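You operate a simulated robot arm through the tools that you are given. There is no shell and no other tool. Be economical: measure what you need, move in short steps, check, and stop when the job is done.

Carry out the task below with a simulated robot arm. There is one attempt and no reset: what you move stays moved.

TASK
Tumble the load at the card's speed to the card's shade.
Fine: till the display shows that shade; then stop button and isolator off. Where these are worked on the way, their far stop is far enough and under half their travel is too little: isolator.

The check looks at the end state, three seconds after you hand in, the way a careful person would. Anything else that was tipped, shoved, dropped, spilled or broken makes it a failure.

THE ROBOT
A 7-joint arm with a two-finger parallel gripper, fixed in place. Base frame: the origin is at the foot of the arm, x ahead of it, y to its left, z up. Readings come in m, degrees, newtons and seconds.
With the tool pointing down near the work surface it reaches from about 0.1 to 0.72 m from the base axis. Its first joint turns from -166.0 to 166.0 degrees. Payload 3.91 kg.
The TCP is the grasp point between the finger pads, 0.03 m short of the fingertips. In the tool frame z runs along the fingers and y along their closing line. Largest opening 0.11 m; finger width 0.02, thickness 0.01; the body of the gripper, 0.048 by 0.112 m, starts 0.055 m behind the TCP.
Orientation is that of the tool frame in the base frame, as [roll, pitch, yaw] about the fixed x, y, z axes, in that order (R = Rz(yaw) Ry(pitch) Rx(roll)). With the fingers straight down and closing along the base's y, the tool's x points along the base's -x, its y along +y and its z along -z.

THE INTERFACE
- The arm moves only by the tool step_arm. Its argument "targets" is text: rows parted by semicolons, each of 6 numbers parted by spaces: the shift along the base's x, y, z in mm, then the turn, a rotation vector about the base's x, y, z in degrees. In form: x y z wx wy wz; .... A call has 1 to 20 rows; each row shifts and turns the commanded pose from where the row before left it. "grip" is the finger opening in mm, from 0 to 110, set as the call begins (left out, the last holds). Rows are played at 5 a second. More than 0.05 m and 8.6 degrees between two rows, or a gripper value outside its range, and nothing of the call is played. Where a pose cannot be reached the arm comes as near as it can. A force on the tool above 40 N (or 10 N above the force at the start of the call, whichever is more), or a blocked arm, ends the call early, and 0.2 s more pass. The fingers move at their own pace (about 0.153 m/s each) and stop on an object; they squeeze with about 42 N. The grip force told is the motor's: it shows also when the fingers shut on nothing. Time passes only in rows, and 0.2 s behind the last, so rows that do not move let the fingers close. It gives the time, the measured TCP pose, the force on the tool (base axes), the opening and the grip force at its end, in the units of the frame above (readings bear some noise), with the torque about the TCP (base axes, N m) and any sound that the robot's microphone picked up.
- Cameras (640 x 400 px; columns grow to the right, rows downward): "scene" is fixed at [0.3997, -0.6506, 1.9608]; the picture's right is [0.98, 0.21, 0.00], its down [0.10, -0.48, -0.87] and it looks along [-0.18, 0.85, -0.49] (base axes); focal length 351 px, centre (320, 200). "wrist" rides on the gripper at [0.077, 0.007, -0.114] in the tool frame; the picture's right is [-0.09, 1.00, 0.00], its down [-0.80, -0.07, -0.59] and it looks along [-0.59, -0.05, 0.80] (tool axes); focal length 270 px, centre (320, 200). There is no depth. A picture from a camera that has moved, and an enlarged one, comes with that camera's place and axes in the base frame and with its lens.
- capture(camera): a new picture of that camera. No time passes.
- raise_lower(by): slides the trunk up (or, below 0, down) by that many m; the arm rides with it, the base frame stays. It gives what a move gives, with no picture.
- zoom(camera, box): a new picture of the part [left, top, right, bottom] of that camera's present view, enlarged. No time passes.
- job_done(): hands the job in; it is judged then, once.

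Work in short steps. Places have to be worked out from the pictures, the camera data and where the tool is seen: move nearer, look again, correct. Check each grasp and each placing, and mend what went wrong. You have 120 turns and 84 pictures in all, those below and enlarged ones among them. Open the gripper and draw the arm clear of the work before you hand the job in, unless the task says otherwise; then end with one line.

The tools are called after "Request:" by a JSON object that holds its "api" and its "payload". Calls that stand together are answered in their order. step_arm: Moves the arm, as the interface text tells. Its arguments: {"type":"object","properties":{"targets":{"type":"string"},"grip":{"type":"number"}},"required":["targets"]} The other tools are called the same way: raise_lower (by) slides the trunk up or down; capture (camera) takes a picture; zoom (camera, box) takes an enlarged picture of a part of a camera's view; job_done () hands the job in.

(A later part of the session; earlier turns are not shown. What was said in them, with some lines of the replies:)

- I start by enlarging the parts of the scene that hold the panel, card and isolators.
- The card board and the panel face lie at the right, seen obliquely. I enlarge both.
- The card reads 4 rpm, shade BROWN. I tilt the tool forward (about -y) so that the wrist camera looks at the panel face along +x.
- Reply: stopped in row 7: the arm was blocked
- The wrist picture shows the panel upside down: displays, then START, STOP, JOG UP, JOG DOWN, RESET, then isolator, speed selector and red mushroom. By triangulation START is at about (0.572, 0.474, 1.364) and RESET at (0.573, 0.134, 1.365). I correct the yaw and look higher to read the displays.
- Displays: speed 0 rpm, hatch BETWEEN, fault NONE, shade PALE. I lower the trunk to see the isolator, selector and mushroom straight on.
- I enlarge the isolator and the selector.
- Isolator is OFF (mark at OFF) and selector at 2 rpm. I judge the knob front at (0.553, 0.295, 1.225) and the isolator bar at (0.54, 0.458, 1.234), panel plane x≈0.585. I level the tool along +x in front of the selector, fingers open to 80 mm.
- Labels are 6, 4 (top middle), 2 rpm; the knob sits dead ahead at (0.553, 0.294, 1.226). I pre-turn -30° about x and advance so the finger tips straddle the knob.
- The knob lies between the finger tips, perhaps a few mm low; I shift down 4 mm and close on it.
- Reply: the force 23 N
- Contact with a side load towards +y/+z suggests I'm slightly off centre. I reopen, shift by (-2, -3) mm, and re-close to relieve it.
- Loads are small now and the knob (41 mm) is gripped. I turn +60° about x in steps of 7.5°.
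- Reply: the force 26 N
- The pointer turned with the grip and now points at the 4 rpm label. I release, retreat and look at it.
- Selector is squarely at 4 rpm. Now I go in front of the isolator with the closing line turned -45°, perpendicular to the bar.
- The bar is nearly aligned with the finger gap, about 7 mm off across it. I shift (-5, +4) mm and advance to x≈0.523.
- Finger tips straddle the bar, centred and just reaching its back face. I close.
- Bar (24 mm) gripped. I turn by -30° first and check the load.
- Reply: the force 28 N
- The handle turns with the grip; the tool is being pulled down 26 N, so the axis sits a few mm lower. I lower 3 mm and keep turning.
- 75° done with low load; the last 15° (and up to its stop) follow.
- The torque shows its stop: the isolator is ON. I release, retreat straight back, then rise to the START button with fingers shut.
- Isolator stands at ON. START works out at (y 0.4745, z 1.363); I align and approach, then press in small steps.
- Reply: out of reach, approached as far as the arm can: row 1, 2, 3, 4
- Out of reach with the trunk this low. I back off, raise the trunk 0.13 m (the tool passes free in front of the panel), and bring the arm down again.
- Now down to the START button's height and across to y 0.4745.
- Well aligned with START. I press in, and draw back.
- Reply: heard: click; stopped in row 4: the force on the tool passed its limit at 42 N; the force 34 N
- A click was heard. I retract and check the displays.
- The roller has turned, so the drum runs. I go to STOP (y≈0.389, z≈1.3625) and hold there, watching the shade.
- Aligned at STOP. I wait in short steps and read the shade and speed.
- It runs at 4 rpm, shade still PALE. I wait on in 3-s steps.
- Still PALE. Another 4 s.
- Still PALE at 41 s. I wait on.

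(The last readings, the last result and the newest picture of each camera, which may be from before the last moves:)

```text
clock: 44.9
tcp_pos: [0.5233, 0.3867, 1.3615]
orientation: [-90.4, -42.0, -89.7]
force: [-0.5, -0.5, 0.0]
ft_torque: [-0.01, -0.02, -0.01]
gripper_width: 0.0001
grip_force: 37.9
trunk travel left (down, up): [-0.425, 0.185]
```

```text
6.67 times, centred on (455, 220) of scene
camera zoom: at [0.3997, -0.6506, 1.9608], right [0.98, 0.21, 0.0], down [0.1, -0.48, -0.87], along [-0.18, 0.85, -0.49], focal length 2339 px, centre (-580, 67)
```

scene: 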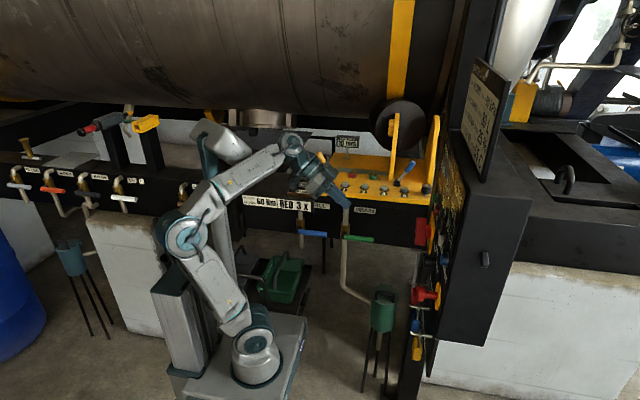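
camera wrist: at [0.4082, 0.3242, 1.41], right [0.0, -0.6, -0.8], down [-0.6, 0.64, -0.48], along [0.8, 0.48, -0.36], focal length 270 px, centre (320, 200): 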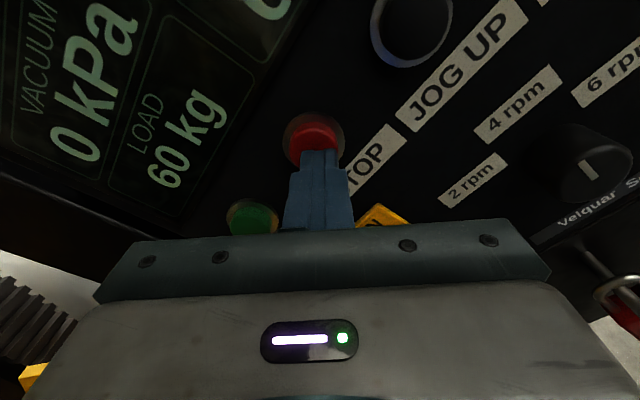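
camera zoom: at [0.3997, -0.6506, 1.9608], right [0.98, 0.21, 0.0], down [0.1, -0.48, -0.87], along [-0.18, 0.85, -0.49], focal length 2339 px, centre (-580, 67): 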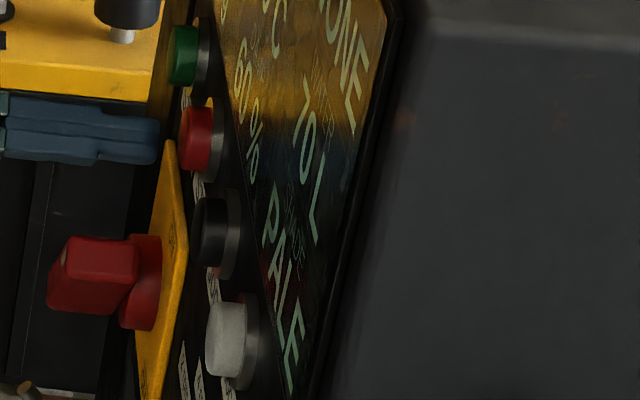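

PALE still. Another 4 s, and I check that the speed and fault displays still hold.

Request:
{"api": "step_arm", "payload": {"targets": "0 0 0 0 0 0;0 0 0 0 0 0;0 0 0 0 0 0;0 0 0 0 0 0;0 0 0 0 0 0;0 0 0 0 0 0;0 0 0 0 0 0;0 0 0 0 0 0;0 0 0 0 0 0;0 0 0 0 0 0;0 0 0 0 0 0;0 0 0 0 0 0;0 0 0 0 0 0;0 0 0 0 0 0;0 0 0 0 0 0;0 0 0 0 0 0;0 0 0 0 0 0;0 0 0 0 0 0"}}

Request:
{"api": "zoom", "payload": {"camera": "scene", "box": [400, 130, 480, 250]}}

```text
clock: 48.7
tcp_pos: [0.5234, 0.3878, 1.3627]
orientation: [-90.3, -41.9, -89.8]
force: [-0.5, -1.2, 0.0]
ft_torque: [0.01, 0.02, 0.01]
gripper_width: 0.0
grip_force: 37.4
trunk travel left (down, up): [-0.425, 0.185]
```

```text
3.33 times, centred on (440, 190) of scene
camera zoom: at [0.3997, -0.6506, 1.9608], right [0.98, 0.21, 0.0], down [0.1, -0.48, -0.87], along [-0.18, 0.85, -0.49], focal length 1169 px, centre (-80, 233)
```

zoom: 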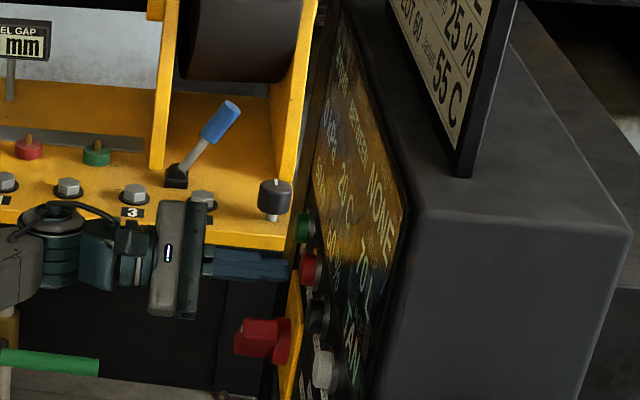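

The shade now reads TAN (after about 16 s). I go on in 3-s steps.

Request:
{"api": "step_arm", "payload": {"targets": "0 0 0 0 0 0;0 0 0 0 0 0;0 0 0 0 0 0;0 0 0 0 0 0;0 0 0 0 0 0;0 0 0 0 0 0;0 0 0 0 0 0;0 0 0 0 0 0;0 0 0 0 0 0;0 0 0 0 0 0;0 0 0 0 0 0;0 0 0 0 0 0"}}

Request:
{"api": "zoom", "payload": {"camera": "scene", "box": [430, 190, 480, 250]}}

```text
clock: 51.3
tcp_pos: [0.5223, 0.3873, 1.3623]
orientation: [-90.3, -42.0, -89.8]
force: [-0.6, 0.4, -1.2]
ft_torque: [0.0, -0.02, -0.01]
gripper_width: 0.0
grip_force: 37.7
trunk travel left (down, up): [-0.425, 0.185]
```

```text
6.67 times, centred on (455, 220) of scene
camera zoom: at [0.3997, -0.6506, 1.9608], right [0.98, 0.21, 0.0], down [0.1, -0.48, -0.87], along [-0.18, 0.85, -0.49], focal length 2339 px, centre (-580, 67)
```

zoom: 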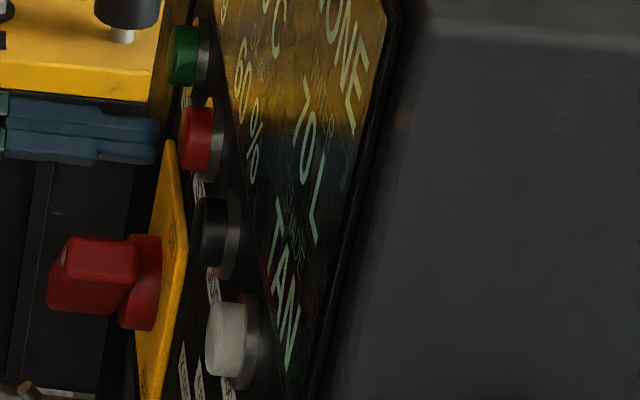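

TAN confirmed. Wait on.

Request:
{"api": "step_arm", "payload": {"targets": "0 0 0 0 0 0;0 0 0 0 0 0;0 0 0 0 0 0;0 0 0 0 0 0;0 0 0 0 0 0;0 0 0 0 0 0;0 0 0 0 0 0;0 0 0 0 0 0;0 0 0 0 0 0;0 0 0 0 0 0;0 0 0 0 0 0;0 0 0 0 0 0;0 0 0 0 0 0;0 0 0 0 0 0"}}

Request:
{"api": "zoom", "payload": {"camera": "scene", "box": [430, 190, 480, 250]}}

```text
clock: 54.3
tcp_pos: [0.5231, 0.3874, 1.3637]
orientation: [-90.3, -42.0, -89.8]
force: [0.1, -0.4, -0.6]
ft_torque: [0.02, -0.02, 0.01]
gripper_width: 0.0001
grip_force: 37.9
trunk travel left (down, up): [-0.425, 0.185]
```

```text
6.67 times, centred on (455, 220) of scene
camera zoom: at [0.3997, -0.6506, 1.9608], right [0.98, 0.21, 0.0], down [0.1, -0.48, -0.87], along [-0.18, 0.85, -0.49], focal length 2339 px, centre (-580, 67)
```

zoom: 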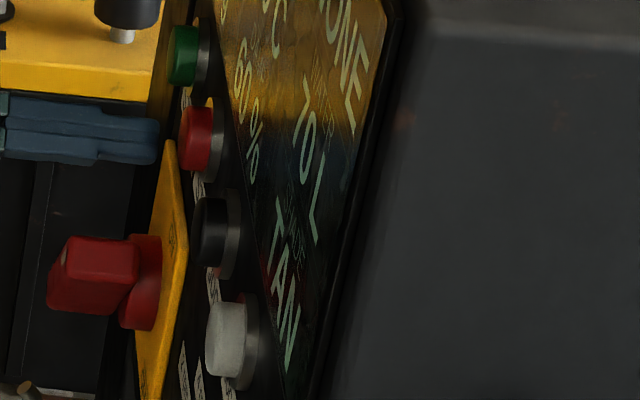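

Still TAN at 54 s; 3 s more.

Request:
{"api": "step_arm", "payload": {"targets": "0 0 0 0 0 0;0 0 0 0 0 0;0 0 0 0 0 0;0 0 0 0 0 0;0 0 0 0 0 0;0 0 0 0 0 0;0 0 0 0 0 0;0 0 0 0 0 0;0 0 0 0 0 0;0 0 0 0 0 0;0 0 0 0 0 0;0 0 0 0 0 0;0 0 0 0 0 0;0 0 0 0 0 0"}}

Request:
{"api": "zoom", "payload": {"camera": "scene", "box": [430, 190, 480, 250]}}

```text
clock: 57.3
tcp_pos: [0.5226, 0.3873, 1.3627]
orientation: [-90.4, -41.9, -89.6]
force: [0.2, 0.2, 0.1]
ft_torque: [0.02, -0.03, 0.03]
gripper_width: 0.0
grip_force: 37.4
trunk travel left (down, up): [-0.425, 0.185]
```

```text
6.67 times, centred on (455, 220) of scene
camera zoom: at [0.3997, -0.6506, 1.9608], right [0.98, 0.21, 0.0], down [0.1, -0.48, -0.87], along [-0.18, 0.85, -0.49], focal length 2339 px, centre (-580, 67)
```

zoom: 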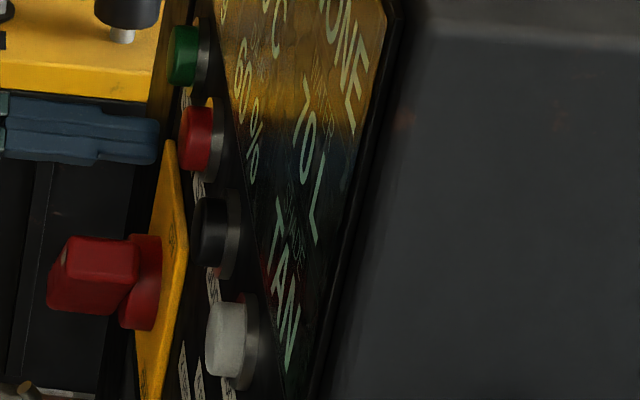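

TAN still; 3 s more.

Request:
{"api": "step_arm", "payload": {"targets": "0 0 0 0 0 0;0 0 0 0 0 0;0 0 0 0 0 0;0 0 0 0 0 0;0 0 0 0 0 0;0 0 0 0 0 0;0 0 0 0 0 0;0 0 0 0 0 0;0 0 0 0 0 0;0 0 0 0 0 0;0 0 0 0 0 0;0 0 0 0 0 0;0 0 0 0 0 0"}}

Request:
{"api": "zoom", "payload": {"camera": "scene", "box": [430, 190, 480, 250]}}

```text
clock: 60.1
tcp_pos: [0.5223, 0.3878, 1.3612]
orientation: [-90.5, -42.0, -89.8]
force: [-0.2, -0.3, 0.2]
ft_torque: [-0.03, -0.02, 0.0]
gripper_width: 0.0
grip_force: 37.5
trunk travel left (down, up): [-0.425, 0.185]
```

```text
6.67 times, centred on (455, 220) of scene
camera zoom: at [0.3997, -0.6506, 1.9608], right [0.98, 0.21, 0.0], down [0.1, -0.48, -0.87], along [-0.18, 0.85, -0.49], focal length 2339 px, centre (-580, 67)
```

zoom: 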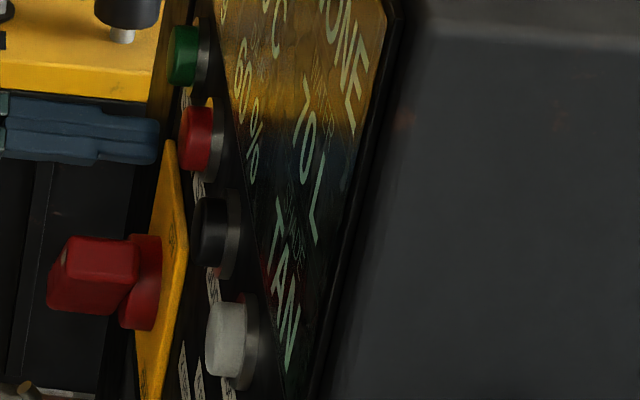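

TAN at 60 s; 3 s more.

Request:
{"api": "step_arm", "payload": {"targets": "0 0 0 0 0 0;0 0 0 0 0 0;0 0 0 0 0 0;0 0 0 0 0 0;0 0 0 0 0 0;0 0 0 0 0 0;0 0 0 0 0 0;0 0 0 0 0 0;0 0 0 0 0 0;0 0 0 0 0 0;0 0 0 0 0 0;0 0 0 0 0 0;0 0 0 0 0 0"}}

Request:
{"api": "zoom", "payload": {"camera": "scene", "box": [430, 190, 480, 250]}}

```text
clock: 62.9
tcp_pos: [0.5227, 0.3873, 1.3632]
orientation: [-90.3, -42.0, -89.7]
force: [-0.2, -1.5, -0.6]
ft_torque: [0.02, 0.01, -0.02]
gripper_width: 0.0
grip_force: 37.9
trunk travel left (down, up): [-0.425, 0.185]
```

```text
6.67 times, centred on (455, 220) of scene
camera zoom: at [0.3997, -0.6506, 1.9608], right [0.98, 0.21, 0.0], down [0.1, -0.48, -0.87], along [-0.18, 0.85, -0.49], focal length 2339 px, centre (-580, 67)
```

zoom: 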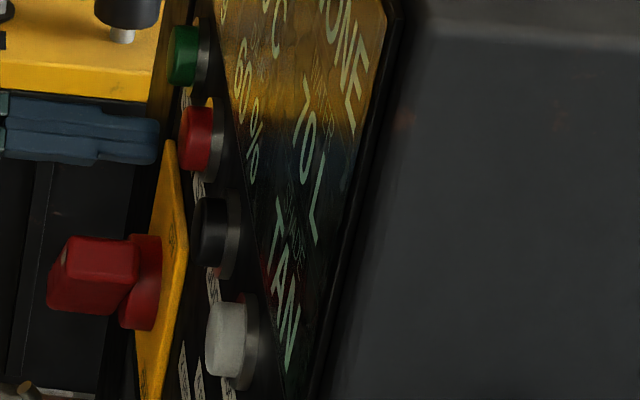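

TAN at 63 s; 3 s more.

Request:
{"api": "step_arm", "payload": {"targets": "0 0 0 0 0 0;0 0 0 0 0 0;0 0 0 0 0 0;0 0 0 0 0 0;0 0 0 0 0 0;0 0 0 0 0 0;0 0 0 0 0 0;0 0 0 0 0 0;0 0 0 0 0 0;0 0 0 0 0 0;0 0 0 0 0 0;0 0 0 0 0 0;0 0 0 0 0 0"}}

Request:
{"api": "zoom", "payload": {"camera": "scene", "box": [430, 190, 480, 250]}}

```text
clock: 65.7
tcp_pos: [0.523, 0.3869, 1.3615]
orientation: [-90.3, -42.0, -89.8]
force: [-0.3, 1.2, 0.3]
ft_torque: [-0.02, -0.02, 0.02]
gripper_width: 0.0
grip_force: 37.5
trunk travel left (down, up): [-0.425, 0.185]
```

```text
6.67 times, centred on (455, 220) of scene
camera zoom: at [0.3997, -0.6506, 1.9608], right [0.98, 0.21, 0.0], down [0.1, -0.48, -0.87], along [-0.18, 0.85, -0.49], focal length 2339 px, centre (-580, 67)
```

zoom: 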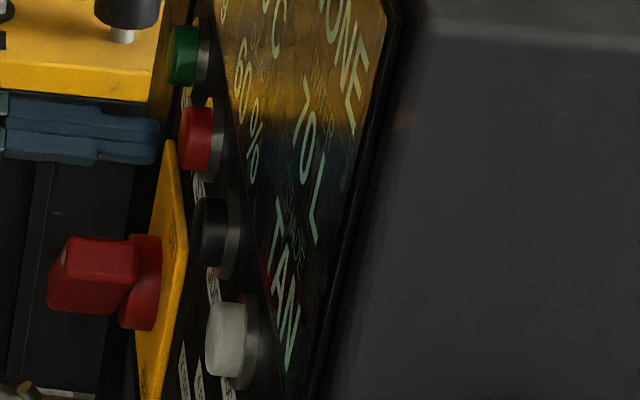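

TAN still at 66 s; another 4 s.

Request:
{"api": "step_arm", "payload": {"targets": "0 0 0 0 0 0;0 0 0 0 0 0;0 0 0 0 0 0;0 0 0 0 0 0;0 0 0 0 0 0;0 0 0 0 0 0;0 0 0 0 0 0;0 0 0 0 0 0;0 0 0 0 0 0;0 0 0 0 0 0;0 0 0 0 0 0;0 0 0 0 0 0;0 0 0 0 0 0;0 0 0 0 0 0;0 0 0 0 0 0"}}

Request:
{"api": "zoom", "payload": {"camera": "scene", "box": [430, 190, 480, 250]}}

```text
clock: 68.9
tcp_pos: [0.5225, 0.3874, 1.3611]
orientation: [-90.3, -41.9, -89.8]
force: [0.9, -0.2, -0.1]
ft_torque: [0.02, 0.0, -0.01]
gripper_width: 0.0
grip_force: 37.5
trunk travel left (down, up): [-0.425, 0.185]
```

```text
6.67 times, centred on (455, 220) of scene
camera zoom: at [0.3997, -0.6506, 1.9608], right [0.98, 0.21, 0.0], down [0.1, -0.48, -0.87], along [-0.18, 0.85, -0.49], focal length 2339 px, centre (-580, 67)
```

zoom: 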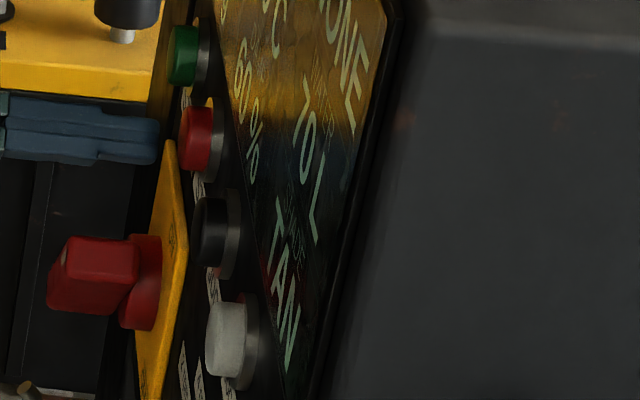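

TAN at 69 s; another 3 s.

Request:
{"api": "step_arm", "payload": {"targets": "0 0 0 0 0 0;0 0 0 0 0 0;0 0 0 0 0 0;0 0 0 0 0 0;0 0 0 0 0 0;0 0 0 0 0 0;0 0 0 0 0 0;0 0 0 0 0 0;0 0 0 0 0 0;0 0 0 0 0 0;0 0 0 0 0 0;0 0 0 0 0 0;0 0 0 0 0 0;0 0 0 0 0 0;0 0 0 0 0 0"}}

Request:
{"api": "zoom", "payload": {"camera": "scene", "box": [430, 190, 480, 250]}}

```text
clock: 72.1
tcp_pos: [0.5237, 0.3875, 1.3635]
orientation: [-90.2, -42.0, -89.8]
force: [-0.2, 0.2, -0.1]
ft_torque: [-0.01, -0.03, -0.03]
gripper_width: 0.0002
grip_force: 37.9
trunk travel left (down, up): [-0.425, 0.185]
```

```text
6.67 times, centred on (455, 220) of scene
camera zoom: at [0.3997, -0.6506, 1.9608], right [0.98, 0.21, 0.0], down [0.1, -0.48, -0.87], along [-0.18, 0.85, -0.49], focal length 2339 px, centre (-580, 67)
```

zoom: 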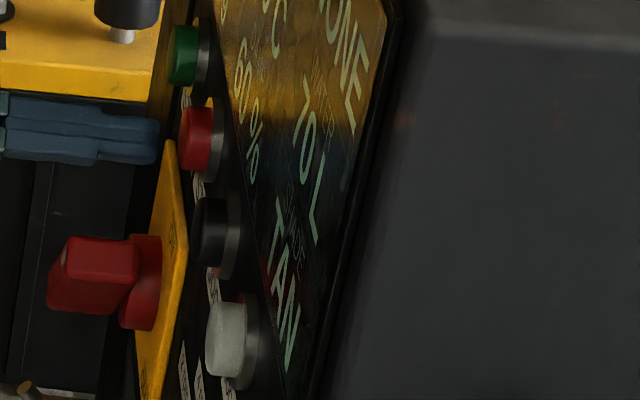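

TAN at 72 s; another 3 s, then I also check the speed reading.

Request:
{"api": "step_arm", "payload": {"targets": "0 0 0 0 0 0;0 0 0 0 0 0;0 0 0 0 0 0;0 0 0 0 0 0;0 0 0 0 0 0;0 0 0 0 0 0;0 0 0 0 0 0;0 0 0 0 0 0;0 0 0 0 0 0;0 0 0 0 0 0;0 0 0 0 0 0;0 0 0 0 0 0;0 0 0 0 0 0"}}

Request:
{"api": "zoom", "payload": {"camera": "scene", "box": [415, 140, 475, 250]}}

```text
clock: 74.9
tcp_pos: [0.5232, 0.3874, 1.3606]
orientation: [-90.4, -42.0, -89.8]
force: [0.1, 0.2, -0.3]
ft_torque: [0.01, -0.04, 0.0]
gripper_width: 0.0
grip_force: 37.7
trunk travel left (down, up): [-0.425, 0.185]
```

```text
3.64 times, centred on (445, 195) of scene
camera zoom: at [0.3997, -0.6506, 1.9608], right [0.98, 0.21, 0.0], down [0.1, -0.48, -0.87], along [-0.18, 0.85, -0.49], focal length 1276 px, centre (-134, 218)
```

zoom: 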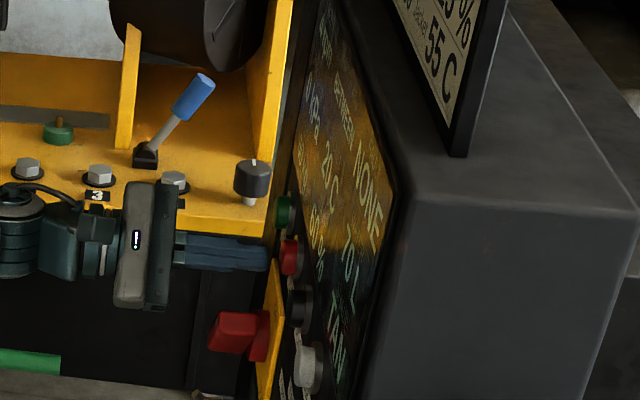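

Still TAN, machine running. Another 3 s.

Request:
{"api": "step_arm", "payload": {"targets": "0 0 0 0 0 0;0 0 0 0 0 0;0 0 0 0 0 0;0 0 0 0 0 0;0 0 0 0 0 0;0 0 0 0 0 0;0 0 0 0 0 0;0 0 0 0 0 0;0 0 0 0 0 0;0 0 0 0 0 0;0 0 0 0 0 0;0 0 0 0 0 0;0 0 0 0 0 0"}}

Request:
{"api": "zoom", "payload": {"camera": "scene", "box": [430, 190, 480, 250]}}

```text
clock: 77.7
tcp_pos: [0.5228, 0.3865, 1.3618]
orientation: [-90.3, -42.0, -89.7]
force: [-0.2, 0.0, -1.0]
ft_torque: [-0.02, 0.01, -0.02]
gripper_width: 0.0001
grip_force: 37.6
trunk travel left (down, up): [-0.425, 0.185]
```

```text
6.67 times, centred on (455, 220) of scene
camera zoom: at [0.3997, -0.6506, 1.9608], right [0.98, 0.21, 0.0], down [0.1, -0.48, -0.87], along [-0.18, 0.85, -0.49], focal length 2339 px, centre (-580, 67)
```

zoom: 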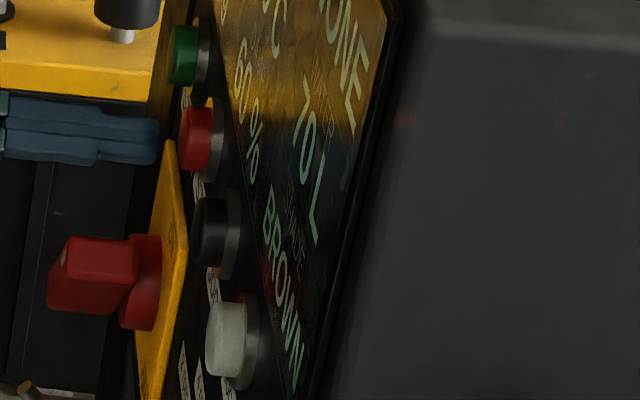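

BROWN is shown. I press STOP at once and withdraw.

Request:
{"api": "step_arm", "payload": {"targets": "12 1 0 0 0 0;6 0 0 0 0 0;4 0 0 0 0 0;3 0 0 0 0 0"}}

Request:
{"api": "step_arm", "payload": {"targets": "-30 0 0 0 0 0;-30 0 0 0 0 0"}}

Request:
{"api": "zoom", "payload": {"camera": "scene", "box": [415, 130, 475, 250]}}

Request:
{"api": "zoom", "payload": {"camera": "scene", "box": [430, 130, 460, 180]}}

```text
clock: 78.8
tcp_pos: [0.5406, 0.3891, 1.3647]
orientation: [-90.3, -41.8, -89.5]
force: [-33.3, -5.4, -6.9]
ft_torque: [0.06, 0.12, -0.27]
gripper_width: 0.0001
grip_force: 37.2
trunk travel left (down, up): [-0.425, 0.185]
heard: click
stopped in row 4: the force on the tool passed its limit at 41 N (the readings are from after the stop); the commanded pose is now the measured one
```

```text
clock: 79.4
tcp_pos: [0.4881, 0.3885, 1.3593]
orientation: [-90.6, -41.8, -89.6]
force: [-0.4, -0.5, -0.2]
ft_torque: [0.01, -0.04, 0.03]
gripper_width: 0.0003
grip_force: 37.8
trunk travel left (down, up): [-0.425, 0.185]
```

```text
3.33 times, centred on (445, 190) of scene
camera zoom: at [0.3997, -0.6506, 1.9608], right [0.98, 0.21, 0.0], down [0.1, -0.48, -0.87], along [-0.18, 0.85, -0.49], focal length 1169 px, centre (-97, 233)
```

zoom: 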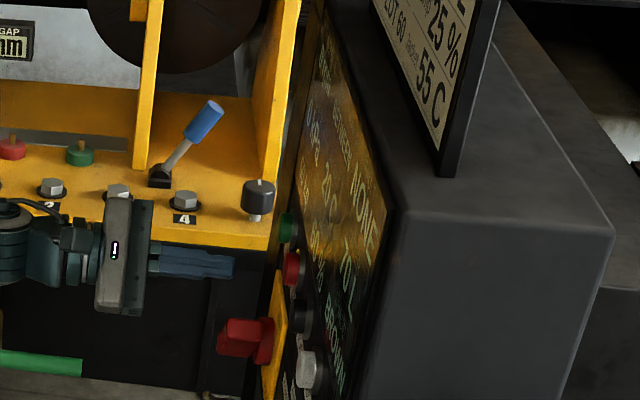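

```text
8.00 times, centred on (445, 155) of scene
camera zoom: at [0.3997, -0.6506, 1.9608], right [0.98, 0.21, 0.0], down [0.1, -0.48, -0.87], along [-0.18, 0.85, -0.49], focal length 2806 px, centre (-680, 560)
```

zoom: 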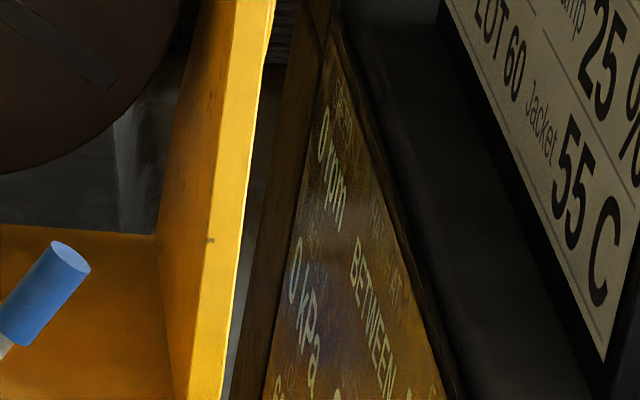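

Stopped: 0 rpm, shade BROWN. Now back off, lower the trunk 0.13 m again and go to the isolator with fingers open.

Request:
{"api": "step_arm", "payload": {"targets": "-25 0 0 0 0 0;-20 0 0 -4 0 0;0 0 0 0 0 0"}}

Request:
{"api": "raise_lower", "payload": {"by": -0.13}}

Request:
{"api": "step_arm", "payload": {"targets": "0 34 2 0 0 0;0 34 2 0 0 0;0 0 0 0 0 0", "grip": 80}}

Request:
{"api": "capture", "payload": {"camera": "wrist"}}

```text
clock: 80.2
tcp_pos: [0.4429, 0.3874, 1.3614]
orientation: [-90.5, -46.0, -89.6]
force: [0.4, -0.1, -0.3]
ft_torque: [-0.03, -0.01, 0.0]
gripper_width: 0.0
grip_force: 37.1
trunk travel left (down, up): [-0.425, 0.185]
```

```text
clock: 81.7
tcp_pos: [0.4435, 0.3881, 1.2319]
orientation: [-90.6, -45.8, -89.5]
force: [0.6, 0.8, 1.1]
ft_torque: [0.01, 0.01, -0.02]
gripper_width: 0.0001
grip_force: 37.6
trunk travel left (down, up): [-0.295, 0.315]
```

```text
clock: 82.5
tcp_pos: [0.4442, 0.4565, 1.2357]
orientation: [-90.6, -46.0, -89.6]
force: [-0.2, -0.2, -0.7]
ft_torque: [-0.02, 0.02, 0.0]
gripper_width: 0.0799
grip_force: 0.1
trunk travel left (down, up): [-0.295, 0.315]
```

```text
29 pictures are left
camera wrist: at [0.3299, 0.3972, 1.2876], right [-0.01, -0.66, -0.76], down [-0.6, 0.61, -0.52], along [0.8, 0.45, -0.4], focal length 270 px, centre (320, 200)
```

wrist: 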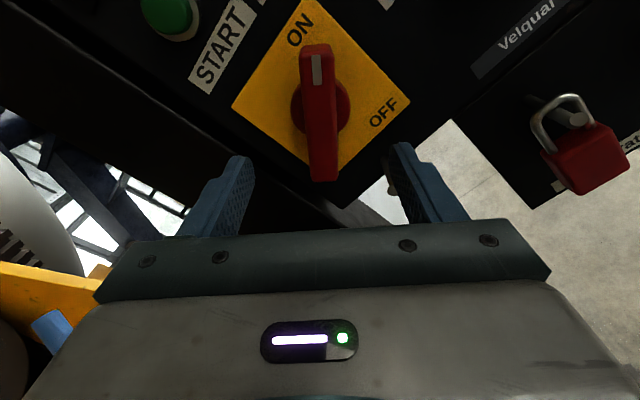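

The bar stands centred between the fingers. I advance 80 mm and close.

Request:
{"api": "step_arm", "payload": {"targets": "20 0 -1 0 0 0;20 0 -1 0 0 0;20 0 0 0 0 0;20 0 0 0 0 0;0 0 0 0 0 0"}}

Request:
{"api": "step_arm", "payload": {"targets": "0 0 0 0 0 0;0 0 0 0 0 0;0 0 0 0 0 0", "grip": 10}}

Request:
{"api": "capture", "payload": {"camera": "wrist"}}

```text
clock: 83.7
tcp_pos: [0.5249, 0.4561, 1.2343]
orientation: [-90.5, -45.9, -89.5]
force: [0.0, -0.3, 0.6]
ft_torque: [-0.01, -0.01, -0.01]
gripper_width: 0.08
grip_force: 0.0
trunk travel left (down, up): [-0.295, 0.315]
```

```text
clock: 84.5
tcp_pos: [0.525, 0.4555, 1.2342]
orientation: [-90.6, -45.8, -89.4]
force: [1.2, -1.1, -1.8]
ft_torque: [0.64, -0.59, 0.71]
gripper_width: 0.0242
grip_force: 45.0
trunk travel left (down, up): [-0.295, 0.315]
```

```text
28 pictures are left
camera wrist: at [0.4097, 0.396, 1.2869], right [-0.01, -0.65, -0.76], down [-0.6, 0.61, -0.52], along [0.8, 0.45, -0.4], focal length 270 px, centre (320, 200)
```

wrist: 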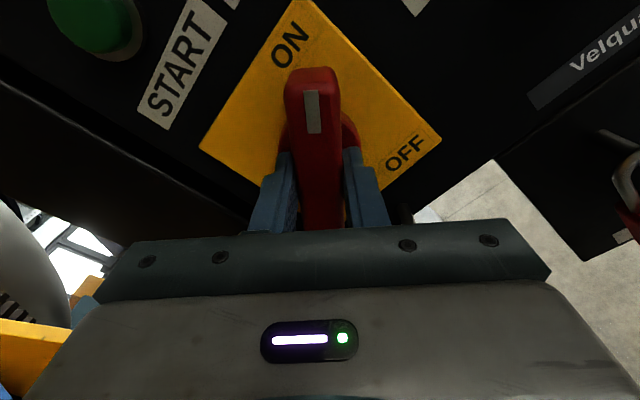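

Gripped with small load. I turn back by +94° about x, checking the load halfway.

Request:
{"api": "step_arm", "payload": {"targets": "0 0 0 7.5 0 0;0 0 0 7.5 0 0;0 0 0 7.5 0 0;0 0 0 7.5 0 0;0 0 0 7.5 0 0;0 0 0 7.5 0 0"}}

Request:
{"api": "step_arm", "payload": {"targets": "0 0 0 7.5 0 0;0 0 0 7.5 0 0;0 0 0 7.5 0 0;0 0 0 7.5 0 0;0 0 0 7.5 0 0;0 0 0 7.5 0 0"}}

Request:
{"api": "step_arm", "payload": {"targets": "0 0 0 4 0 0;0 0 0 0 0 0"}}

Request:
{"api": "capture", "payload": {"camera": "wrist"}}

```text
clock: 85.9
tcp_pos: [0.5244, 0.4555, 1.2348]
orientation: [-90.1, -0.9, -89.6]
force: [11.3, 11.9, 23.2]
ft_torque: [-0.08, -0.79, -0.71]
gripper_width: 0.0237
grip_force: 45.1
trunk travel left (down, up): [-0.295, 0.315]
```

```text
clock: 86.8
tcp_pos: [0.5229, 0.4575, 1.2348]
orientation: [-89.9, 22.0, -89.5]
force: [5.8, 6.4, 7.8]
ft_torque: [0.02, 0.24, -0.97]
gripper_width: 0.0238
grip_force: 45.0
trunk travel left (down, up): [-0.295, 0.315]
stopped in row 4: the force on the tool passed its limit at 40 N (the readings are from after the stop); the commanded pose is now the measured one
```

```text
clock: 87.4
tcp_pos: [0.5245, 0.4555, 1.2354]
orientation: [-89.8, 26.1, -89.6]
force: [9.6, 10.2, 12.1]
ft_torque: [0.04, -0.44, -0.84]
gripper_width: 0.0238
grip_force: 44.7
trunk travel left (down, up): [-0.295, 0.315]
```

```text
27 pictures are left
camera wrist: at [0.4099, 0.3874, 1.196], right [0.0, 0.52, -0.86], down [-0.6, 0.68, 0.41], along [0.8, 0.51, 0.31], focal length 270 px, centre (320, 200)
```

wrist: 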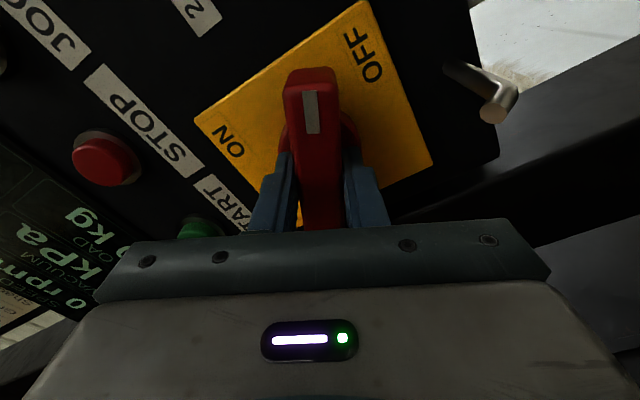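

The side load ended the turn at about 72°; I ease 1-2 mm towards it and finish the turn to the OFF stop.

Request:
{"api": "step_arm", "payload": {"targets": "1 1 2 0 0 0;0 0 0 5 0 0;0 0 0 5 0 0;0 0 0 5 0 0;0 0 0 4 0 0;0 0 0 4 0 0;0 0 0 0 0 0"}}

Request:
{"api": "capture", "payload": {"camera": "wrist"}}

```text
clock: 89.0
tcp_pos: [0.5239, 0.4567, 1.236]
orientation: [-89.7, 49.0, -89.5]
force: [-10.9, -9.5, -20.4]
ft_torque: [-1.24, -0.02, -0.81]
gripper_width: 0.0254
grip_force: 45.2
trunk travel left (down, up): [-0.295, 0.315]
```

```text
26 pictures are left
camera wrist: at [0.4097, 0.4088, 1.1742], right [0.0, 0.81, -0.59], down [-0.6, 0.47, 0.65], along [0.8, 0.35, 0.48], focal length 270 px, centre (320, 200)
```

wrist: 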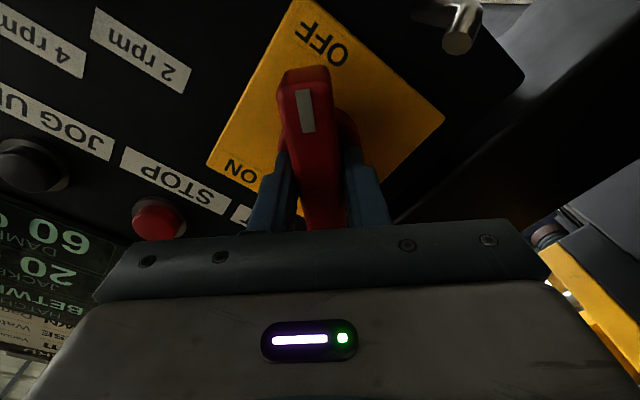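

The stop torque (-1.24 N m) shows the isolator at its OFF stop. I release, retreat and verify.

Request:
{"api": "step_arm", "payload": {"targets": "0 0 0 -3 0 0;0 0 0 0 0 0;-20 0 0 0 0 0;-30 0 0 0 0 0;-40 0 0 0 0 0;-20 -40 0 0 0 0;0 -40 0 0 0 0;0 0 0 0 0 0", "grip": 90}}

Request:
{"api": "capture", "payload": {"camera": "wrist"}}

Request:
{"api": "zoom", "payload": {"camera": "scene", "box": [380, 130, 480, 260]}}

```text
clock: 90.8
tcp_pos: [0.4144, 0.3765, 1.2376]
orientation: [-89.7, 46.2, -89.3]
force: [0.0, -0.7, -0.2]
ft_torque: [0.0, 0.0, 0.0]
gripper_width: 0.09
grip_force: 0.0
trunk travel left (down, up): [-0.295, 0.315]
```

```text
25 pictures are left
camera wrist: at [0.2998, 0.3261, 1.1783], right [0.0, 0.78, -0.63], down [-0.6, 0.5, 0.62], along [0.8, 0.38, 0.47], focal length 270 px, centre (320, 200)
```

wrist: 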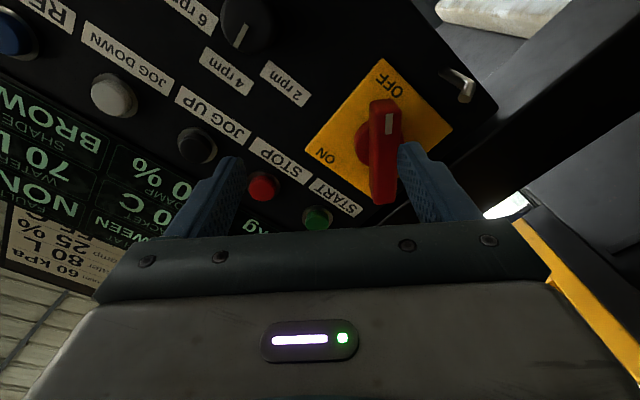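

```text
3.08 times, centred on (430, 195) of scene
camera zoom: at [0.3997, -0.6506, 1.9608], right [0.98, 0.21, 0.0], down [0.1, -0.48, -0.87], along [-0.18, 0.85, -0.49], focal length 1079 px, centre (-18, 215)
```

zoom: 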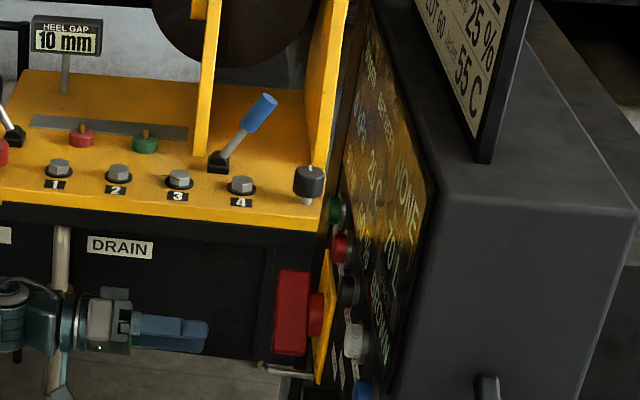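

Isolator is OFF, the shade shows BROWN, the selector stands at 4 rpm, and the arm is clear with the gripper open. I hand in.

Request:
{"api": "job_done", "payload": {}}

```text
The job is handed in.
```

I tumbled the load at the card's 4 rpm until the display showed BROWN, then pressed STOP and turned the isolator back to its OFF stop. At hand-in the display read 0 rpm, BROWN and no fault, and the arm was clear with the gripper open.
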